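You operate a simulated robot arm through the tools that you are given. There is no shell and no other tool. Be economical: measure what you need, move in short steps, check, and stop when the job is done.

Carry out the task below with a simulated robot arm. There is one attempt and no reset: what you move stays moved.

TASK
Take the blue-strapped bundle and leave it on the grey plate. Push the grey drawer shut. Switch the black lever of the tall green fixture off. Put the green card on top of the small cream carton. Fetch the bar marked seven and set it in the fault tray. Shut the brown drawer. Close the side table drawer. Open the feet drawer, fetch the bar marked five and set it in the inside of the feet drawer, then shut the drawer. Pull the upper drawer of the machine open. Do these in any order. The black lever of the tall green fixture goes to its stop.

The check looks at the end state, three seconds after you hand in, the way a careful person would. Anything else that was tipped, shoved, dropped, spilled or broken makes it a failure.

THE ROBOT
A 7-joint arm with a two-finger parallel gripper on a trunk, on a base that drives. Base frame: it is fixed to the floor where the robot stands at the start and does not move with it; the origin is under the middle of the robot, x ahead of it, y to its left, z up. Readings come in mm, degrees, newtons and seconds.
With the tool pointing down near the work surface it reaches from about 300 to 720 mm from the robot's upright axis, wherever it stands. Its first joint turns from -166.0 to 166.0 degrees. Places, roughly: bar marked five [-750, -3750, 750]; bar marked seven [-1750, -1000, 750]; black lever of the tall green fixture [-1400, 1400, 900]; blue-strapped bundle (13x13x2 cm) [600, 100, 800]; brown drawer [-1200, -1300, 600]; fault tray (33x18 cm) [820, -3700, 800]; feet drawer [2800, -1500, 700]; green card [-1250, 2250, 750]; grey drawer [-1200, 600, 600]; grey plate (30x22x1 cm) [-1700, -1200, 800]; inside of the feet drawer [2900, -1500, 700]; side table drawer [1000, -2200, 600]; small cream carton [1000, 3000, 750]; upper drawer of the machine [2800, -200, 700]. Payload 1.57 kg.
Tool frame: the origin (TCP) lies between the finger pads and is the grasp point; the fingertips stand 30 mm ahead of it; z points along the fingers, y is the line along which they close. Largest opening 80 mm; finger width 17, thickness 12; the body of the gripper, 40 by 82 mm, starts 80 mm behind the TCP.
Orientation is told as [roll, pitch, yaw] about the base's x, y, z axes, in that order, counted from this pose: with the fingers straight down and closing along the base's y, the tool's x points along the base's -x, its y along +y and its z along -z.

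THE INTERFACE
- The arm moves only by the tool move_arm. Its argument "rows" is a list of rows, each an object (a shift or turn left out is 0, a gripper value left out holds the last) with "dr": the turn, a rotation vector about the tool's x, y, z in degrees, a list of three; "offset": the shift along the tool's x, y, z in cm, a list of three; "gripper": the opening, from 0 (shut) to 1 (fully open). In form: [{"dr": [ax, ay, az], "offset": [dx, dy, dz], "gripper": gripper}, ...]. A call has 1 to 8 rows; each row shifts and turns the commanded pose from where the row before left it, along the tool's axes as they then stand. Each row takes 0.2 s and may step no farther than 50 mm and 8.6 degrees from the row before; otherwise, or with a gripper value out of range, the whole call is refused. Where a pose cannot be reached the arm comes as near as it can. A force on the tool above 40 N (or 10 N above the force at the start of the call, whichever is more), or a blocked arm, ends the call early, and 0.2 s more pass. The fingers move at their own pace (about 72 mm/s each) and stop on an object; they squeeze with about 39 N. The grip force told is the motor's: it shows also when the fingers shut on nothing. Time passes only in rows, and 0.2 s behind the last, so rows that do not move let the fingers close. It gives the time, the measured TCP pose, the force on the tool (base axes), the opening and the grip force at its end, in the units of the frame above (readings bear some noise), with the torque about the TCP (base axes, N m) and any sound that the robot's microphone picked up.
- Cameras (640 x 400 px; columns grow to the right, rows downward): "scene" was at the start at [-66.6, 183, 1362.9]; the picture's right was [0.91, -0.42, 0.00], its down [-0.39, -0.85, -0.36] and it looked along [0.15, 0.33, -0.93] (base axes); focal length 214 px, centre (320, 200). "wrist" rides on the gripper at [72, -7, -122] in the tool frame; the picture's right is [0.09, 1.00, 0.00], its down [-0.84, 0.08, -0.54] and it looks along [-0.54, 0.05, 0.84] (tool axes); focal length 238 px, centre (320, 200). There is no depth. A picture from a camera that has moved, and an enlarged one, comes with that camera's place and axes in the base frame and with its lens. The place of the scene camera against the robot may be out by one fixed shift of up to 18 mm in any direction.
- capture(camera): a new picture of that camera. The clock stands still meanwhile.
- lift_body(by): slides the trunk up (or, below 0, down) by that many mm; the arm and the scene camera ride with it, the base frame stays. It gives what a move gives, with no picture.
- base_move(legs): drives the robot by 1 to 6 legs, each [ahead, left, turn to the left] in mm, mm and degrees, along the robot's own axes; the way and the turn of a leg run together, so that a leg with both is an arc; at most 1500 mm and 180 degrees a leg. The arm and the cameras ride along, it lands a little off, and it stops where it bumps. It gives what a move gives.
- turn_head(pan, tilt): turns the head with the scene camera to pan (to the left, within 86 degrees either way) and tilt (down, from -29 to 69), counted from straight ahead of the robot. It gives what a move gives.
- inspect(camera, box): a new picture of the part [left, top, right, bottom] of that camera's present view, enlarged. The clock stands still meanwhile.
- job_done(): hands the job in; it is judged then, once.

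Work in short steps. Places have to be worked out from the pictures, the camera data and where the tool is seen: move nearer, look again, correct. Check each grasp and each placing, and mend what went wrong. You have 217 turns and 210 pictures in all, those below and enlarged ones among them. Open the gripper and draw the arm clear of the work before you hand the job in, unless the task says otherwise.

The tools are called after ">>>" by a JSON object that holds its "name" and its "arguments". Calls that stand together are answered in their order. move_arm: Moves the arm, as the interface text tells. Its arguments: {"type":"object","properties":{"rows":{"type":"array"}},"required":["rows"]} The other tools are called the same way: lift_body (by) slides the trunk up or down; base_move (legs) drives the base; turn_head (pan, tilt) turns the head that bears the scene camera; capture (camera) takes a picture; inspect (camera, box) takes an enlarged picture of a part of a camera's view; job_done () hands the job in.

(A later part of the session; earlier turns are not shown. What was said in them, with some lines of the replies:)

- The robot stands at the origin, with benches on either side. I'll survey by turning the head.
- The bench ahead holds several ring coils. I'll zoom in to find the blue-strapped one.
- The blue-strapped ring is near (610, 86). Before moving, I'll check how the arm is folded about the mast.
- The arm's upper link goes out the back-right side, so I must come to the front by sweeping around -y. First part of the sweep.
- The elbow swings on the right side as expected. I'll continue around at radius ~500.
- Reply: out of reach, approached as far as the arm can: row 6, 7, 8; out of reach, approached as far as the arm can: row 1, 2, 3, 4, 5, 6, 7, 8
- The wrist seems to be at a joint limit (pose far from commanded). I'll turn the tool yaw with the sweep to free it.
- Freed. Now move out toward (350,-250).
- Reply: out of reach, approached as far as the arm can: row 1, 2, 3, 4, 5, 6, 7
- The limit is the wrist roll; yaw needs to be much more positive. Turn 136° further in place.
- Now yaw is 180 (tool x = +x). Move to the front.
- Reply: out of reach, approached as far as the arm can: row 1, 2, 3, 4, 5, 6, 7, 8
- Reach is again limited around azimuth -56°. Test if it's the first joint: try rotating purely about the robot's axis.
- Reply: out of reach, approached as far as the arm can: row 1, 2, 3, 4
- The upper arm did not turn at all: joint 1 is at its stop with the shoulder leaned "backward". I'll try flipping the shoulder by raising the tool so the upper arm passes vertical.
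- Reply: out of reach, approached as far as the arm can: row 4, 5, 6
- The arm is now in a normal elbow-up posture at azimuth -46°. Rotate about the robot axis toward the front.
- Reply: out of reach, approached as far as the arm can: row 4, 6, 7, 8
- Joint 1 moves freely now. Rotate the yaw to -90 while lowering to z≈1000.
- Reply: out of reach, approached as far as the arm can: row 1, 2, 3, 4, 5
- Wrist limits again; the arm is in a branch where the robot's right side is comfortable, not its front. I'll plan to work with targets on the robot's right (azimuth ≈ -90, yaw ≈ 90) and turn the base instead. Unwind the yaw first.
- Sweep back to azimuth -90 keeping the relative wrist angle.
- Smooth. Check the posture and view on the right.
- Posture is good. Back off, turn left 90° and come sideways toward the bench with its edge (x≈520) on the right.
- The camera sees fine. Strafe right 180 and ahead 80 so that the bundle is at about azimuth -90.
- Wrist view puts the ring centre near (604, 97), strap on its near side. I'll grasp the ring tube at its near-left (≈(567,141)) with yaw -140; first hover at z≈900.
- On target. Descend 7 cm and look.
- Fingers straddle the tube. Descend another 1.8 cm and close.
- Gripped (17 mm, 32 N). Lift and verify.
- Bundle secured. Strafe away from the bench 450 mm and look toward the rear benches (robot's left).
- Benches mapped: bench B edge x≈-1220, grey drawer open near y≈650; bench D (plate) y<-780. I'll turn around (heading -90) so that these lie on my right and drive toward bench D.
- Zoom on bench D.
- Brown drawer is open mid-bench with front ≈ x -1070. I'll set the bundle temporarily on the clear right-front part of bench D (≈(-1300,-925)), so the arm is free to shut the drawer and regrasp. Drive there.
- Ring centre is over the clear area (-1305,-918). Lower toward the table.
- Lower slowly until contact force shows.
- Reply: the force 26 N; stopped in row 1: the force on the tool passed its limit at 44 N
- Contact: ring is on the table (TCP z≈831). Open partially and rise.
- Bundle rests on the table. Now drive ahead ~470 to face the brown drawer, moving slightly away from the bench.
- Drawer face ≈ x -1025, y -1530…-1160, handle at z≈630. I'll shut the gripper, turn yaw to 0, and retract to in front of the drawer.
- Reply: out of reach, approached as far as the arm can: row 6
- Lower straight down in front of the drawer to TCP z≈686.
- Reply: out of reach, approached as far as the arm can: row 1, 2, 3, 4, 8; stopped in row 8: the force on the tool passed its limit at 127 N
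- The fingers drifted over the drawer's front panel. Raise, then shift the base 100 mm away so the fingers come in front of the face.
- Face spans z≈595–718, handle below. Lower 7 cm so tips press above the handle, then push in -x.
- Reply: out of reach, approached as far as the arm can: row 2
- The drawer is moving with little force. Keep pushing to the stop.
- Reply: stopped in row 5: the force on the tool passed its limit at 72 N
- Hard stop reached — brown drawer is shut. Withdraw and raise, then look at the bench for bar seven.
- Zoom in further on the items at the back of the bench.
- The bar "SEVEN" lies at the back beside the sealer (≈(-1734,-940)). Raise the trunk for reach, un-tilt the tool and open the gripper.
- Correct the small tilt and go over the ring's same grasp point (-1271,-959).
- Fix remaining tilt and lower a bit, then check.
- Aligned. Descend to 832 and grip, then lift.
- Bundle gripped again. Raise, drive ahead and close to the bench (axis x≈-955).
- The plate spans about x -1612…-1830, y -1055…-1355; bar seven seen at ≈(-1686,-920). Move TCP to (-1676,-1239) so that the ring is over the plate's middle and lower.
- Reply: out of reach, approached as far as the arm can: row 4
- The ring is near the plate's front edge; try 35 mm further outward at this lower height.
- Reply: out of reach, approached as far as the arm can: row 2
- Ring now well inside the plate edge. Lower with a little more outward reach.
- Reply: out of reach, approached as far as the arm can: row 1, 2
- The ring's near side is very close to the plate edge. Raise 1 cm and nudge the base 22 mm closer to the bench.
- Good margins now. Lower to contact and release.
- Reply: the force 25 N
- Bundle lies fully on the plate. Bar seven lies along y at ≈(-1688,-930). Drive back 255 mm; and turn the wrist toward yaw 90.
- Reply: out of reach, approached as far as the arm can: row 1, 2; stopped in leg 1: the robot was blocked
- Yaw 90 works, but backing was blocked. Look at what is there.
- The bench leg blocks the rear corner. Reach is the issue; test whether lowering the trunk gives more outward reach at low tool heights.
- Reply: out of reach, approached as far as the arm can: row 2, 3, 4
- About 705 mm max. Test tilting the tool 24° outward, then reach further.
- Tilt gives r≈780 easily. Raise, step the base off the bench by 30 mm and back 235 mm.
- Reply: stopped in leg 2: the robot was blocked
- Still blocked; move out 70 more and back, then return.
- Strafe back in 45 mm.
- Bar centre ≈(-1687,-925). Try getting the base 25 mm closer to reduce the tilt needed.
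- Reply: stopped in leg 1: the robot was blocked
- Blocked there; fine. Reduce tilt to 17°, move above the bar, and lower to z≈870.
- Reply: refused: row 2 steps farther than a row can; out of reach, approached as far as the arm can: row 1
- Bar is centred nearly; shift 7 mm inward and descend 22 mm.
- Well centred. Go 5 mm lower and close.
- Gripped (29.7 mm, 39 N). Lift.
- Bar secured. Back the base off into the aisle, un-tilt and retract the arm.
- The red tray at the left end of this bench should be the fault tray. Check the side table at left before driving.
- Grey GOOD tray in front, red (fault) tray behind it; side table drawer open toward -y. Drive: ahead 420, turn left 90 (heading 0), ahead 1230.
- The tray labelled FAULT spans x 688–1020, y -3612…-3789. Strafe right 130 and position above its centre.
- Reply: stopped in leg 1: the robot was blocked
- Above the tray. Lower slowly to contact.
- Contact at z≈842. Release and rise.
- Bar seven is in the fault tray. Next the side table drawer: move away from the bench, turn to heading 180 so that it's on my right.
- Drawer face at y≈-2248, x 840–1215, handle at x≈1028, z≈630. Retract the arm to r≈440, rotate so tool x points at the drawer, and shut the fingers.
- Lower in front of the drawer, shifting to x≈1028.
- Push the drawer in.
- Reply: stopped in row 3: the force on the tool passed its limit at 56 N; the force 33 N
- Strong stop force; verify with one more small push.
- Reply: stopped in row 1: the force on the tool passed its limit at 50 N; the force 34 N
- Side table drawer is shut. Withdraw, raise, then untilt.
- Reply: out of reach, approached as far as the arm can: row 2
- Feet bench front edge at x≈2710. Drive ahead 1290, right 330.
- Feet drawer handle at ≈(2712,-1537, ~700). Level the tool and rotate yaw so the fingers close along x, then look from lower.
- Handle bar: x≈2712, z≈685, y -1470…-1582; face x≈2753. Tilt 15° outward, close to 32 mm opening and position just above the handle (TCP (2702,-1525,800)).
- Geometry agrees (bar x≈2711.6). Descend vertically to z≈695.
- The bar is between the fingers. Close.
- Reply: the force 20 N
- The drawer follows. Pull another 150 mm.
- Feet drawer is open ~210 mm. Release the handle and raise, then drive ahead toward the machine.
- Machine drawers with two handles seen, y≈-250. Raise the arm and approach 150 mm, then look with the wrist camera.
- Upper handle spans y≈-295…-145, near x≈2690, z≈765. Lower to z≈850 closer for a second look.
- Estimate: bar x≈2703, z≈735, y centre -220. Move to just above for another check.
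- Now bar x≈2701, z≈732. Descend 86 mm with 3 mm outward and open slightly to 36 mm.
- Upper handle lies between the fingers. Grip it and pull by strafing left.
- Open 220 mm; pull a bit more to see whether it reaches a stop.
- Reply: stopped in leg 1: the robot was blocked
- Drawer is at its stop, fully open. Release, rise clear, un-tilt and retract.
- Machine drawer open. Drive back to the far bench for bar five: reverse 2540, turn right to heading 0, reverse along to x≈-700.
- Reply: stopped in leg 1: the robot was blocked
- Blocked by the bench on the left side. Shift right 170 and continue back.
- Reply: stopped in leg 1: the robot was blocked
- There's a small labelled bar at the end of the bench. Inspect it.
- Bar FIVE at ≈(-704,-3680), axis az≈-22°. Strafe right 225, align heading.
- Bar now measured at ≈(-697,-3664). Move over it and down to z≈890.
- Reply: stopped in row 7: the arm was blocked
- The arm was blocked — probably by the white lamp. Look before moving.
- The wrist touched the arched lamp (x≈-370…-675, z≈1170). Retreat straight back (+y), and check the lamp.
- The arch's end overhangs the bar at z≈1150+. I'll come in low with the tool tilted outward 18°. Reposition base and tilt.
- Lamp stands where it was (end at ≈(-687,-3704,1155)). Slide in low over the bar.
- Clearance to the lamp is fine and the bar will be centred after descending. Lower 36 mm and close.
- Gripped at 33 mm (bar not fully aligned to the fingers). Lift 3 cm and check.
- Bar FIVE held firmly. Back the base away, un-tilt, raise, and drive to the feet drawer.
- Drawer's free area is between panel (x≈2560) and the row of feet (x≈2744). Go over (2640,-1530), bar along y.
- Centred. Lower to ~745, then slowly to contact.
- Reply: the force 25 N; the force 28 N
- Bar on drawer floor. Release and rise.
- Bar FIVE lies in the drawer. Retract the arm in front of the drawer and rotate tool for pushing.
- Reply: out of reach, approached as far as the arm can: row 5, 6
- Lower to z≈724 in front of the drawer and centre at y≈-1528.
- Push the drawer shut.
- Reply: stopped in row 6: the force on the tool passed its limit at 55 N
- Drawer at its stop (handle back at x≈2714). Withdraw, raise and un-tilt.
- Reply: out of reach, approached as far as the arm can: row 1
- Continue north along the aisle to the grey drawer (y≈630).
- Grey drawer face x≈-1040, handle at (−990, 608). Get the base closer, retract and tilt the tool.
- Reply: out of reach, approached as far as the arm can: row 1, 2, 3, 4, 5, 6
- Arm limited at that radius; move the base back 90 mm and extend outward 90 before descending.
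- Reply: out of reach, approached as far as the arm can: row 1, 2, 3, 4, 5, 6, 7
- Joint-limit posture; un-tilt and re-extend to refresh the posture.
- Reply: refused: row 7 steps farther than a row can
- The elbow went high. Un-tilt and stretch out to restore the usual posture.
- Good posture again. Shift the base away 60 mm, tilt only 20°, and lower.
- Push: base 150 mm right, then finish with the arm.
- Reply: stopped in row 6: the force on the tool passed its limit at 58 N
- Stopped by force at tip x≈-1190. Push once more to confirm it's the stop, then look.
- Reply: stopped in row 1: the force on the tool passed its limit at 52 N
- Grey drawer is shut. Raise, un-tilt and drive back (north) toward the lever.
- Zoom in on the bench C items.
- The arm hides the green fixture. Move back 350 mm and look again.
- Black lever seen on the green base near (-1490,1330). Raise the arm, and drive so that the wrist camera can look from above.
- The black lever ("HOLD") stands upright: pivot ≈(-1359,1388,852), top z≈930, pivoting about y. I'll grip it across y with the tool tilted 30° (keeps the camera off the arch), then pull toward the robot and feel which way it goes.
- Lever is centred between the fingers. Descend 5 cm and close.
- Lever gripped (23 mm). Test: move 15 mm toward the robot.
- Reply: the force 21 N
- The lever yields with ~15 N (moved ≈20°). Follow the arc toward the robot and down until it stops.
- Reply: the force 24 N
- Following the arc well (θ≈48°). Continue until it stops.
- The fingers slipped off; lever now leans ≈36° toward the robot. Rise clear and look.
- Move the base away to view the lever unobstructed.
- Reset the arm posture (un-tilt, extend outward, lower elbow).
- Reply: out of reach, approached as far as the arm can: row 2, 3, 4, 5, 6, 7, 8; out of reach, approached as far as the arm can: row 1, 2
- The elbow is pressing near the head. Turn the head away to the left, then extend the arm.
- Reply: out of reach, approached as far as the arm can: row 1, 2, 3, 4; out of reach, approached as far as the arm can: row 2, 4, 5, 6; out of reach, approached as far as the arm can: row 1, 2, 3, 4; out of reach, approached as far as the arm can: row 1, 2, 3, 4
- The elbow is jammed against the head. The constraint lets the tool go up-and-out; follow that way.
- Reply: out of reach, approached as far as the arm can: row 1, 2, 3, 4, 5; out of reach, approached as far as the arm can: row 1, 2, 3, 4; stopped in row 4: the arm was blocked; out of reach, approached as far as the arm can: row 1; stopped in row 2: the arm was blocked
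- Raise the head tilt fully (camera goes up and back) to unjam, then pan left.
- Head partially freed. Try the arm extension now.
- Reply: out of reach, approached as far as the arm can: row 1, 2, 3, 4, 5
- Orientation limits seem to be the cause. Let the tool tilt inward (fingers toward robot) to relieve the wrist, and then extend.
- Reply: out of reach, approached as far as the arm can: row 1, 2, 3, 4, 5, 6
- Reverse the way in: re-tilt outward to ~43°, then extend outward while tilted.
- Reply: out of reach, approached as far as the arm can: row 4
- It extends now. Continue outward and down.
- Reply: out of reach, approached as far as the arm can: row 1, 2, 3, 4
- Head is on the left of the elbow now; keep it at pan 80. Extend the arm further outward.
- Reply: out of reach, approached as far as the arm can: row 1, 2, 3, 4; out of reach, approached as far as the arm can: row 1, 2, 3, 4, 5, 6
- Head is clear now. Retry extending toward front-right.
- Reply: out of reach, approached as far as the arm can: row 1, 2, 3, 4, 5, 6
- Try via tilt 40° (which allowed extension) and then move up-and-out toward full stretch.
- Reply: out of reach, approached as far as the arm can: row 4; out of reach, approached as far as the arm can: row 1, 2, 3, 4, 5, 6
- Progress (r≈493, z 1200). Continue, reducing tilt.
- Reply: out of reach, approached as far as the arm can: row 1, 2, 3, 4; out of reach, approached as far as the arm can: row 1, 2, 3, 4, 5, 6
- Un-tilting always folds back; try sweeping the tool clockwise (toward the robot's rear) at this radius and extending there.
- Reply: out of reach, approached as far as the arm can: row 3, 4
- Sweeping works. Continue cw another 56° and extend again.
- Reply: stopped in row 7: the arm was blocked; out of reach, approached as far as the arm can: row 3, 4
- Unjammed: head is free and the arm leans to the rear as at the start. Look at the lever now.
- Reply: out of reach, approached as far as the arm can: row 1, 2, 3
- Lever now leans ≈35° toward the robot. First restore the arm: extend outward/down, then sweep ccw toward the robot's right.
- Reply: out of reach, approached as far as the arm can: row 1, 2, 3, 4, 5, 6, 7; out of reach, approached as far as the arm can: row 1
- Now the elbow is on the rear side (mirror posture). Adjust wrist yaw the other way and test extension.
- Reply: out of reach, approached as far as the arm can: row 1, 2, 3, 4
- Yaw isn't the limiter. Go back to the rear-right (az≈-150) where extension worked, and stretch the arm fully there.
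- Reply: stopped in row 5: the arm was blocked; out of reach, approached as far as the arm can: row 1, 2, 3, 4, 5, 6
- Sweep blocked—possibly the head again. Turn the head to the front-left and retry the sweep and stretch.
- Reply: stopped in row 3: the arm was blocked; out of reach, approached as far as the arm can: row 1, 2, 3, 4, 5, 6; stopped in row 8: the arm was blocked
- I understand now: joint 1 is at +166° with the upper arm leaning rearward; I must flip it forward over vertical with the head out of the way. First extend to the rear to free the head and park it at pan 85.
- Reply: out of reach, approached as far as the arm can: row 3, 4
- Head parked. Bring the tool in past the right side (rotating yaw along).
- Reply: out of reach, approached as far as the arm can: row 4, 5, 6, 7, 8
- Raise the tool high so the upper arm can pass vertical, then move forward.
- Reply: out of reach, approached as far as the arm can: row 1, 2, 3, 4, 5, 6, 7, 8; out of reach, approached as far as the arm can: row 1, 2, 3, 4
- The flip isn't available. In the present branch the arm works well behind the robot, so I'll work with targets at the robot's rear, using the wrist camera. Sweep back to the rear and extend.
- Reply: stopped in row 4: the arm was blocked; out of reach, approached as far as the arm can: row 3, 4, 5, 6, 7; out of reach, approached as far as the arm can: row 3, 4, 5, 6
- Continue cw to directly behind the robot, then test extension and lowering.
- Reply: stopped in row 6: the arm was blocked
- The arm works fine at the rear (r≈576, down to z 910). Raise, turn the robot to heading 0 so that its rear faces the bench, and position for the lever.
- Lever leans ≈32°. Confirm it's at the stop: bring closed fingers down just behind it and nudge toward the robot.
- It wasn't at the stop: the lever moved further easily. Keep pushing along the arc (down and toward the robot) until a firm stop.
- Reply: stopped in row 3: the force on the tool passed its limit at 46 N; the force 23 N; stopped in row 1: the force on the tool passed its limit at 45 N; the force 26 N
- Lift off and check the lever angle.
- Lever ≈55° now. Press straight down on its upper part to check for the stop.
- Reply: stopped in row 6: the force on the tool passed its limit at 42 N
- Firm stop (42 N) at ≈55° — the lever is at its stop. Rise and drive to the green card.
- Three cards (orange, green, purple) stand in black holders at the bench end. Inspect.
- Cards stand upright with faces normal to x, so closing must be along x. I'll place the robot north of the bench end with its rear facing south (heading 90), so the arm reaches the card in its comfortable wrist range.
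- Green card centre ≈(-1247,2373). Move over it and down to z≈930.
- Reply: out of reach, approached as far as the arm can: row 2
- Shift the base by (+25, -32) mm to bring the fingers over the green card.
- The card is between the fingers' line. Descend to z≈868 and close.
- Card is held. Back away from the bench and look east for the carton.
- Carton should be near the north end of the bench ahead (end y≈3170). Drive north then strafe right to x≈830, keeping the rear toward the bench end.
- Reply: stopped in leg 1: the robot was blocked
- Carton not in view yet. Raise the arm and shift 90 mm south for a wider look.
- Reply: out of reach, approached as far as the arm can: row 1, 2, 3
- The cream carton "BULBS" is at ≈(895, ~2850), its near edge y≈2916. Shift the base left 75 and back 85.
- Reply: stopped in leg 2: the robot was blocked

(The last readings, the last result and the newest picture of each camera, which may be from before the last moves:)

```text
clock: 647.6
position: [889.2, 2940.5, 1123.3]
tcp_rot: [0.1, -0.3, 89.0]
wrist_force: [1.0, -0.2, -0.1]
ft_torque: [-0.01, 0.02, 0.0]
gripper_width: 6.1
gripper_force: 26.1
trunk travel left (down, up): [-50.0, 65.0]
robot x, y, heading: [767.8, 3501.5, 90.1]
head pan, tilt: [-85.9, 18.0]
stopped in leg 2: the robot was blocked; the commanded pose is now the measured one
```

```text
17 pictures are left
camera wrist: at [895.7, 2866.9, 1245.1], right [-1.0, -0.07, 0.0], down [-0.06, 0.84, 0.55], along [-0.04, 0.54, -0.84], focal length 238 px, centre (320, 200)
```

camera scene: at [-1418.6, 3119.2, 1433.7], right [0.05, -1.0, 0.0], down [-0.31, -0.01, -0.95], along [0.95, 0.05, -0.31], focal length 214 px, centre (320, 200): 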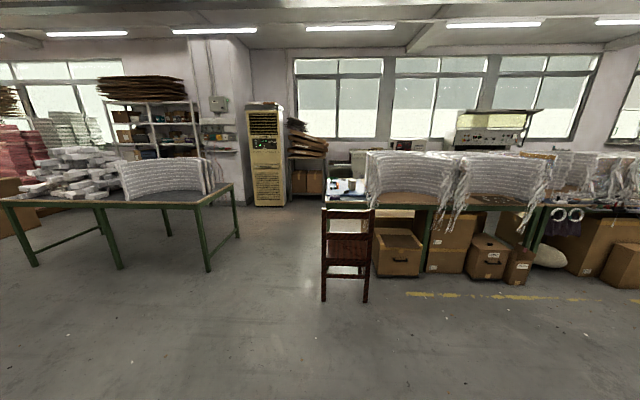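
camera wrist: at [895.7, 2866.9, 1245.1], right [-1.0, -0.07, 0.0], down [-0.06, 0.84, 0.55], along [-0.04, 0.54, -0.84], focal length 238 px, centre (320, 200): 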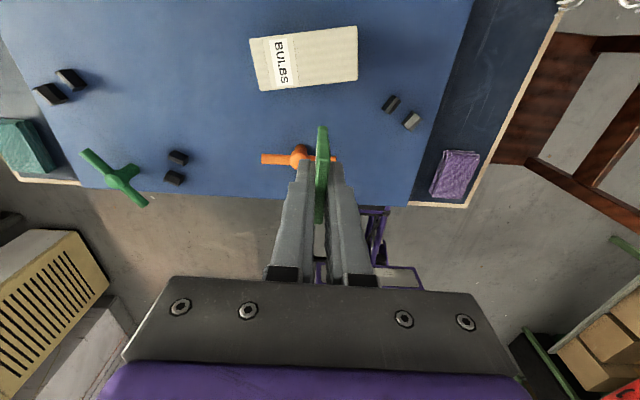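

Carton top spans x≈839–991, y≈2849–2917. Extend and lower over it.

>>> {"name": "move_arm", "arguments": {"rows": [{"offset": [0, -0.6, 4.5]}, {"offset": [1.8, -0.6, 4]}, {"offset": [1.8, -0.6, 4]}, {"offset": [1.8, 0, 0]}]}}

>>> {"name": "move_arm", "arguments": {"rows": [{"dr": [7.5, 0, 0]}, {"dr": [7.5, 0, 0]}, {"dr": [7.5, 0, 0]}, {"dr": [7.5, 0, 0]}, {"dr": [7.5, 0, 0]}, {"dr": [7.5, 0, 0]}]}}

>>> {"name": "capture", "arguments": {"camera": "wrist"}}

```text
clock: 648.6
position: [903.7, 2904.1, 999.5]
tcp_rot: [0.0, -0.3, 88.8]
wrist_force: [0.6, 0.0, -0.8]
ft_torque: [-0.04, -0.02, 0.0]
gripper_width: 5.8
gripper_force: 25.9
out of reach, approached as far as the arm can: row 3, 4
trunk travel left (down, up): [-50.0, 65.0]
robot x, y, heading: [770.3, 3501.5, 89.6]
head pan, tilt: [-85.9, 18.0]
```

```text
clock: 650.2
position: [957.1, 2918.5, 1005.3]
tcp_rot: [-44.3, 0.5, 94.0]
wrist_force: [0.1, 0.1, 0.2]
ft_torque: [0.03, 0.02, 0.01]
gripper_width: 5.7
gripper_force: 26.1
trunk travel left (down, up): [-50.0, 65.0]
robot x, y, heading: [763.2, 3503.3, 89.7]
head pan, tilt: [-85.9, 18.0]
stopped in row 6: the arm was blocked; the commanded pose is now the measured one
```

```text
16 pictures are left
camera wrist: at [881.7, 2842.0, 1098.3], right [-0.7, -0.15, -0.69], down [-0.49, 0.81, 0.33], along [0.51, 0.57, -0.64], focal length 238 px, centre (320, 200)
```

wrist: 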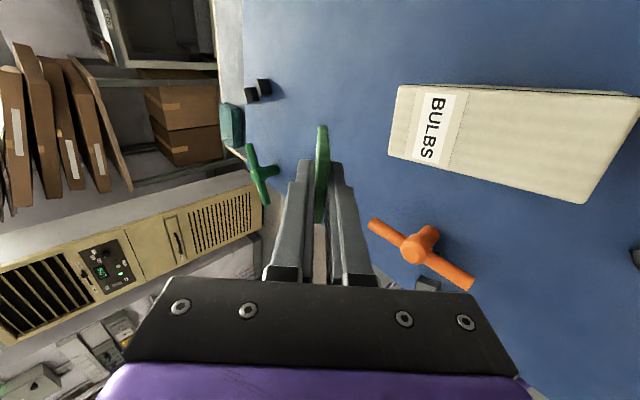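

Tilted 44°. Now shift west/south and down so the card's lower edge comes over the carton.

>>> {"name": "move_arm", "arguments": {"rows": [{"offset": [0.85, 3.4, 1.36]}, {"offset": [0.85, 3.4, 1.36]}, {"offset": [0.85, 3.4, 1.36]}]}}

>>> {"name": "capture", "arguments": {"camera": "wrist"}}

```text
clock: 651.0
position: [931.6, 2894.7, 938.1]
tcp_rot: [-46.2, 1.4, 94.6]
wrist_force: [1.8, 3.9, 26.4]
ft_torque: [0.36, -0.96, 0.14]
gripper_width: 6.1
gripper_force: 25.7
trunk travel left (down, up): [-50.0, 65.0]
robot x, y, heading: [772.0, 3501.1, 89.6]
head pan, tilt: [-85.9, 18.0]
stopped in row 3: the force on the tool passed its limit at 68 N (the readings are from after the stop); the commanded pose is now the measured one
```

```text
15 pictures are left
camera wrist: at [854.3, 2817.6, 1030.0], right [-0.68, -0.16, -0.72], down [-0.51, 0.81, 0.3], along [0.53, 0.57, -0.63], focal length 238 px, centre (320, 200)
```

wrist: 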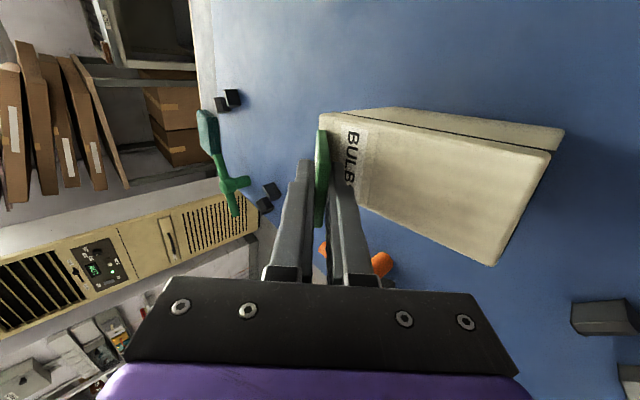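

Contact: the carton's top is at z≈893. Ease up slightly and shift 15 mm west.

>>> {"name": "move_arm", "arguments": {"rows": [{"offset": [0.2, 0.4, -1.6]}]}}

>>> {"name": "capture", "arguments": {"camera": "wrist"}}

```text
clock: 651.4
position: [920.5, 2891.2, 939.3]
tcp_rot: [-45.9, 1.0, 95.0]
wrist_force: [5.7, 1.4, 13.8]
ft_torque: [0.14, -0.63, -0.01]
gripper_width: 5.6
gripper_force: 26.4
trunk travel left (down, up): [-50.0, 65.0]
robot x, y, heading: [769.0, 3503.1, 89.9]
head pan, tilt: [-85.9, 18.0]
```

```text
14 pictures are left
camera wrist: at [845.1, 2814.0, 1030.6], right [-0.68, -0.16, -0.71], down [-0.51, 0.8, 0.31], along [0.52, 0.58, -0.63], focal length 238 px, centre (320, 200)
```

wrist: 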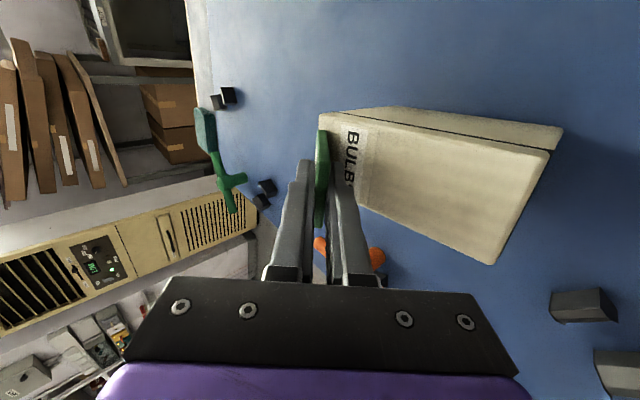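

The carton followed by friction; lift straight up first, then shift west 25 mm, and re-lower gently.

>>> {"name": "move_arm", "arguments": {"rows": [{"offset": [0, -1.1, -1.05]}, {"offset": [0.1, 1.75, -1.8]}]}}

>>> {"name": "capture", "arguments": {"camera": "wrist"}}

```text
clock: 652.0
position: [905.4, 2889.3, 955.0]
tcp_rot: [-45.8, 0.9, 95.9]
wrist_force: [0.3, 0.1, -0.7]
ft_torque: [-0.01, -0.02, 0.01]
gripper_width: 5.8
gripper_force: 25.5
trunk travel left (down, up): [-50.0, 65.0]
robot x, y, heading: [768.5, 3503.7, 89.7]
head pan, tilt: [-85.9, 18.0]
```

```text
13 pictures are left
camera wrist: at [831.3, 2810.5, 1045.2], right [-0.68, -0.18, -0.71], down [-0.53, 0.79, 0.31], along [0.51, 0.59, -0.63], focal length 238 px, centre (320, 200)
```

wrist: 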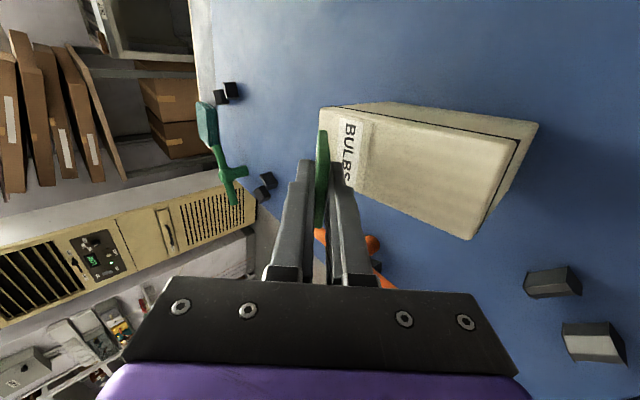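

Carton centre ≈(905,2886); card's lower edge is over x≈948. Lower gently until light contact.

>>> {"name": "move_arm", "arguments": {"rows": [{"offset": [0, 0.7, 0.68]}, {"offset": [0, 0.25, 0.25]}]}}

>>> {"name": "move_arm", "arguments": {"rows": [{"offset": [0, 0.2, 0.2]}]}}

```text
clock: 652.6
position: [907.1, 2889.7, 944.1]
tcp_rot: [-45.4, 1.2, 96.2]
wrist_force: [-0.2, -0.4, -0.1]
ft_torque: [0.02, 0.03, 0.0]
gripper_width: 5.8
gripper_force: 25.3
trunk travel left (down, up): [-50.0, 65.0]
robot x, y, heading: [770.7, 3503.0, 89.8]
head pan, tilt: [-85.9, 18.0]
```

```text
clock: 653.0
position: [907.6, 2888.2, 942.1]
tcp_rot: [-45.4, 1.4, 96.1]
wrist_force: [-0.2, 0.0, 0.0]
ft_torque: [0.03, -0.01, 0.0]
gripper_width: 5.8
gripper_force: 26.1
trunk travel left (down, up): [-50.0, 65.0]
robot x, y, heading: [771.4, 3504.8, 89.9]
head pan, tilt: [-85.9, 18.0]
```

>>> {"name": "move_arm", "arguments": {"rows": [{"offset": [0, 0.2, 0.2]}]}}

>>> {"name": "move_arm", "arguments": {"rows": [{"offset": [0, 0.2, 0.2]}]}}

```text
clock: 653.4
position: [908.5, 2889.0, 941.5]
tcp_rot: [-45.4, 1.4, 96.2]
wrist_force: [-1.3, -0.5, 1.8]
ft_torque: [0.07, -0.01, 0.01]
gripper_width: 5.7
gripper_force: 26.0
trunk travel left (down, up): [-50.0, 65.0]
robot x, y, heading: [769.9, 3504.3, 89.6]
head pan, tilt: [-85.9, 18.0]
```

```text
clock: 653.8
position: [908.4, 2889.6, 939.2]
tcp_rot: [-45.6, 1.6, 96.2]
wrist_force: [-2.0, -0.8, 11.4]
ft_torque: [0.22, -0.26, 0.01]
gripper_width: 5.7
gripper_force: 25.6
trunk travel left (down, up): [-50.0, 65.0]
robot x, y, heading: [767.2, 3503.4, 89.6]
head pan, tilt: [-85.9, 18.0]
```

Light contact. Ease 2 mm, open slightly, and withdraw along the finger axis.

>>> {"name": "move_arm", "arguments": {"rows": [{"offset": [0, -0.15, -0.15]}, {"gripper": 0.2}, {}, {"offset": [0, 0, -1.5]}, {"offset": [0, 0, -2]}, {"offset": [0, 0, -2.5]}, {"offset": [0, 0, -4]}, {"offset": [0, 0, -4]}]}}

>>> {"name": "capture", "arguments": {"camera": "wrist"}}

```text
clock: 655.8
position: [823.4, 2882.8, 1026.4]
tcp_rot: [-46.3, 0.4, 97.5]
wrist_force: [-0.3, -0.1, 0.5]
ft_torque: [0.02, 0.0, 0.01]
gripper_width: 15.8
gripper_force: 0.0
trunk travel left (down, up): [-50.0, 65.0]
robot x, y, heading: [769.4, 3502.3, 89.7]
head pan, tilt: [-85.9, 18.0]
stopped in row 8: the arm was blocked; the commanded pose is now the measured one
```

```text
12 pictures are left
camera wrist: at [750.9, 2801.2, 1116.9], right [-0.67, -0.19, -0.72], down [-0.55, 0.77, 0.31], along [0.5, 0.61, -0.62], focal length 238 px, centre (320, 200)
```

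wrist: 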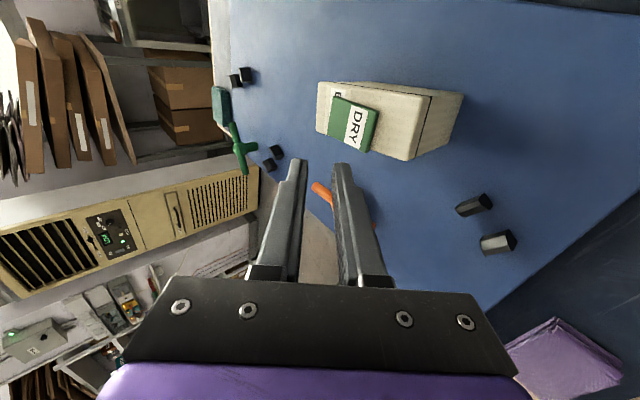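

The card lies on the carton. Inspect closely.

>>> {"name": "inspect", "arguments": {"camera": "wrist", "box": [280, 60, 480, 185]}}

```text
3.20 times, centred on (380, 122) of wrist
camera zoom: at [750.9, 2801.2, 1116.9], right [-0.67, -0.19, -0.72], down [-0.55, 0.77, 0.31], along [0.5, 0.61, -0.62], focal length 763 px, centre (128, 448)
```

zoom: 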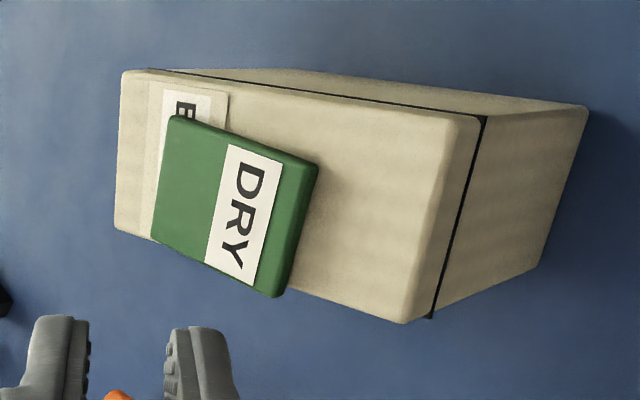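

Card rests flat on the carton. Open the gripper and drive the robot clear of the bench.

>>> {"name": "move_arm", "arguments": {"rows": [{"offset": [0, 0, -1], "gripper": 1}, {}]}}

>>> {"name": "base_move", "arguments": {"legs": [[320, 0, 0]]}}

>>> {"name": "capture", "arguments": {"camera": "wrist"}}

```text
clock: 656.4
position: [813.5, 2882.4, 1034.9]
tcp_rot: [-46.3, 0.3, 97.2]
wrist_force: [-0.5, 0.1, -0.2]
ft_torque: [0.0, -0.01, 0.0]
gripper_width: 79.8
gripper_force: 0.0
trunk travel left (down, up): [-50.0, 65.0]
robot x, y, heading: [771.1, 3501.5, 89.9]
head pan, tilt: [-85.9, 18.0]
```

```text
clock: 658.5
position: [815.3, 3203.1, 1033.9]
tcp_rot: [-46.3, 0.3, 97.3]
wrist_force: [0.2, 0.8, 0.6]
ft_torque: [-0.01, -0.03, 0.05]
gripper_width: 80.0
gripper_force: 0.0
trunk travel left (down, up): [-50.0, 65.0]
robot x, y, heading: [771.4, 3824.4, 89.6]
head pan, tilt: [-85.9, 18.0]
```

```text
10 pictures are left
camera wrist: at [741.4, 3121.3, 1124.1], right [-0.67, -0.18, -0.72], down [-0.55, 0.78, 0.31], along [0.5, 0.6, -0.62], focal length 238 px, centre (320, 200)
```

wrist: 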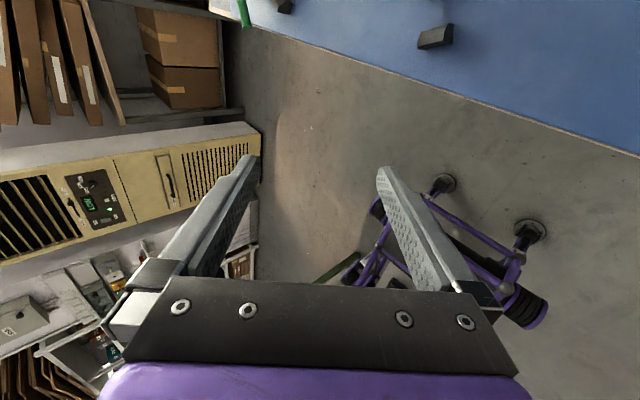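

The arm is clear of the bench, the gripper is open, and every job on the list has been carried out. Hand in.

>>> {"name": "job_done", "arguments": {}}

```text
The job is handed in.
```

I carried out all nine tasks and handed the job in; three things could count against it.

- **Lever:** I pushed the black lever toward the robot to a firm stop at about 55°. The fixture has no on/off marks, so I judged that direction to be "off".
- **Carton:** the small cream carton slid about 10 mm while I set the green card on it. The card lies flat on top but overhangs one edge slightly.
- **Lamp:** the arm touched the white lamp while I was fetching the bar marked five. It still stands, and I saw no shift to within about 20 mm.
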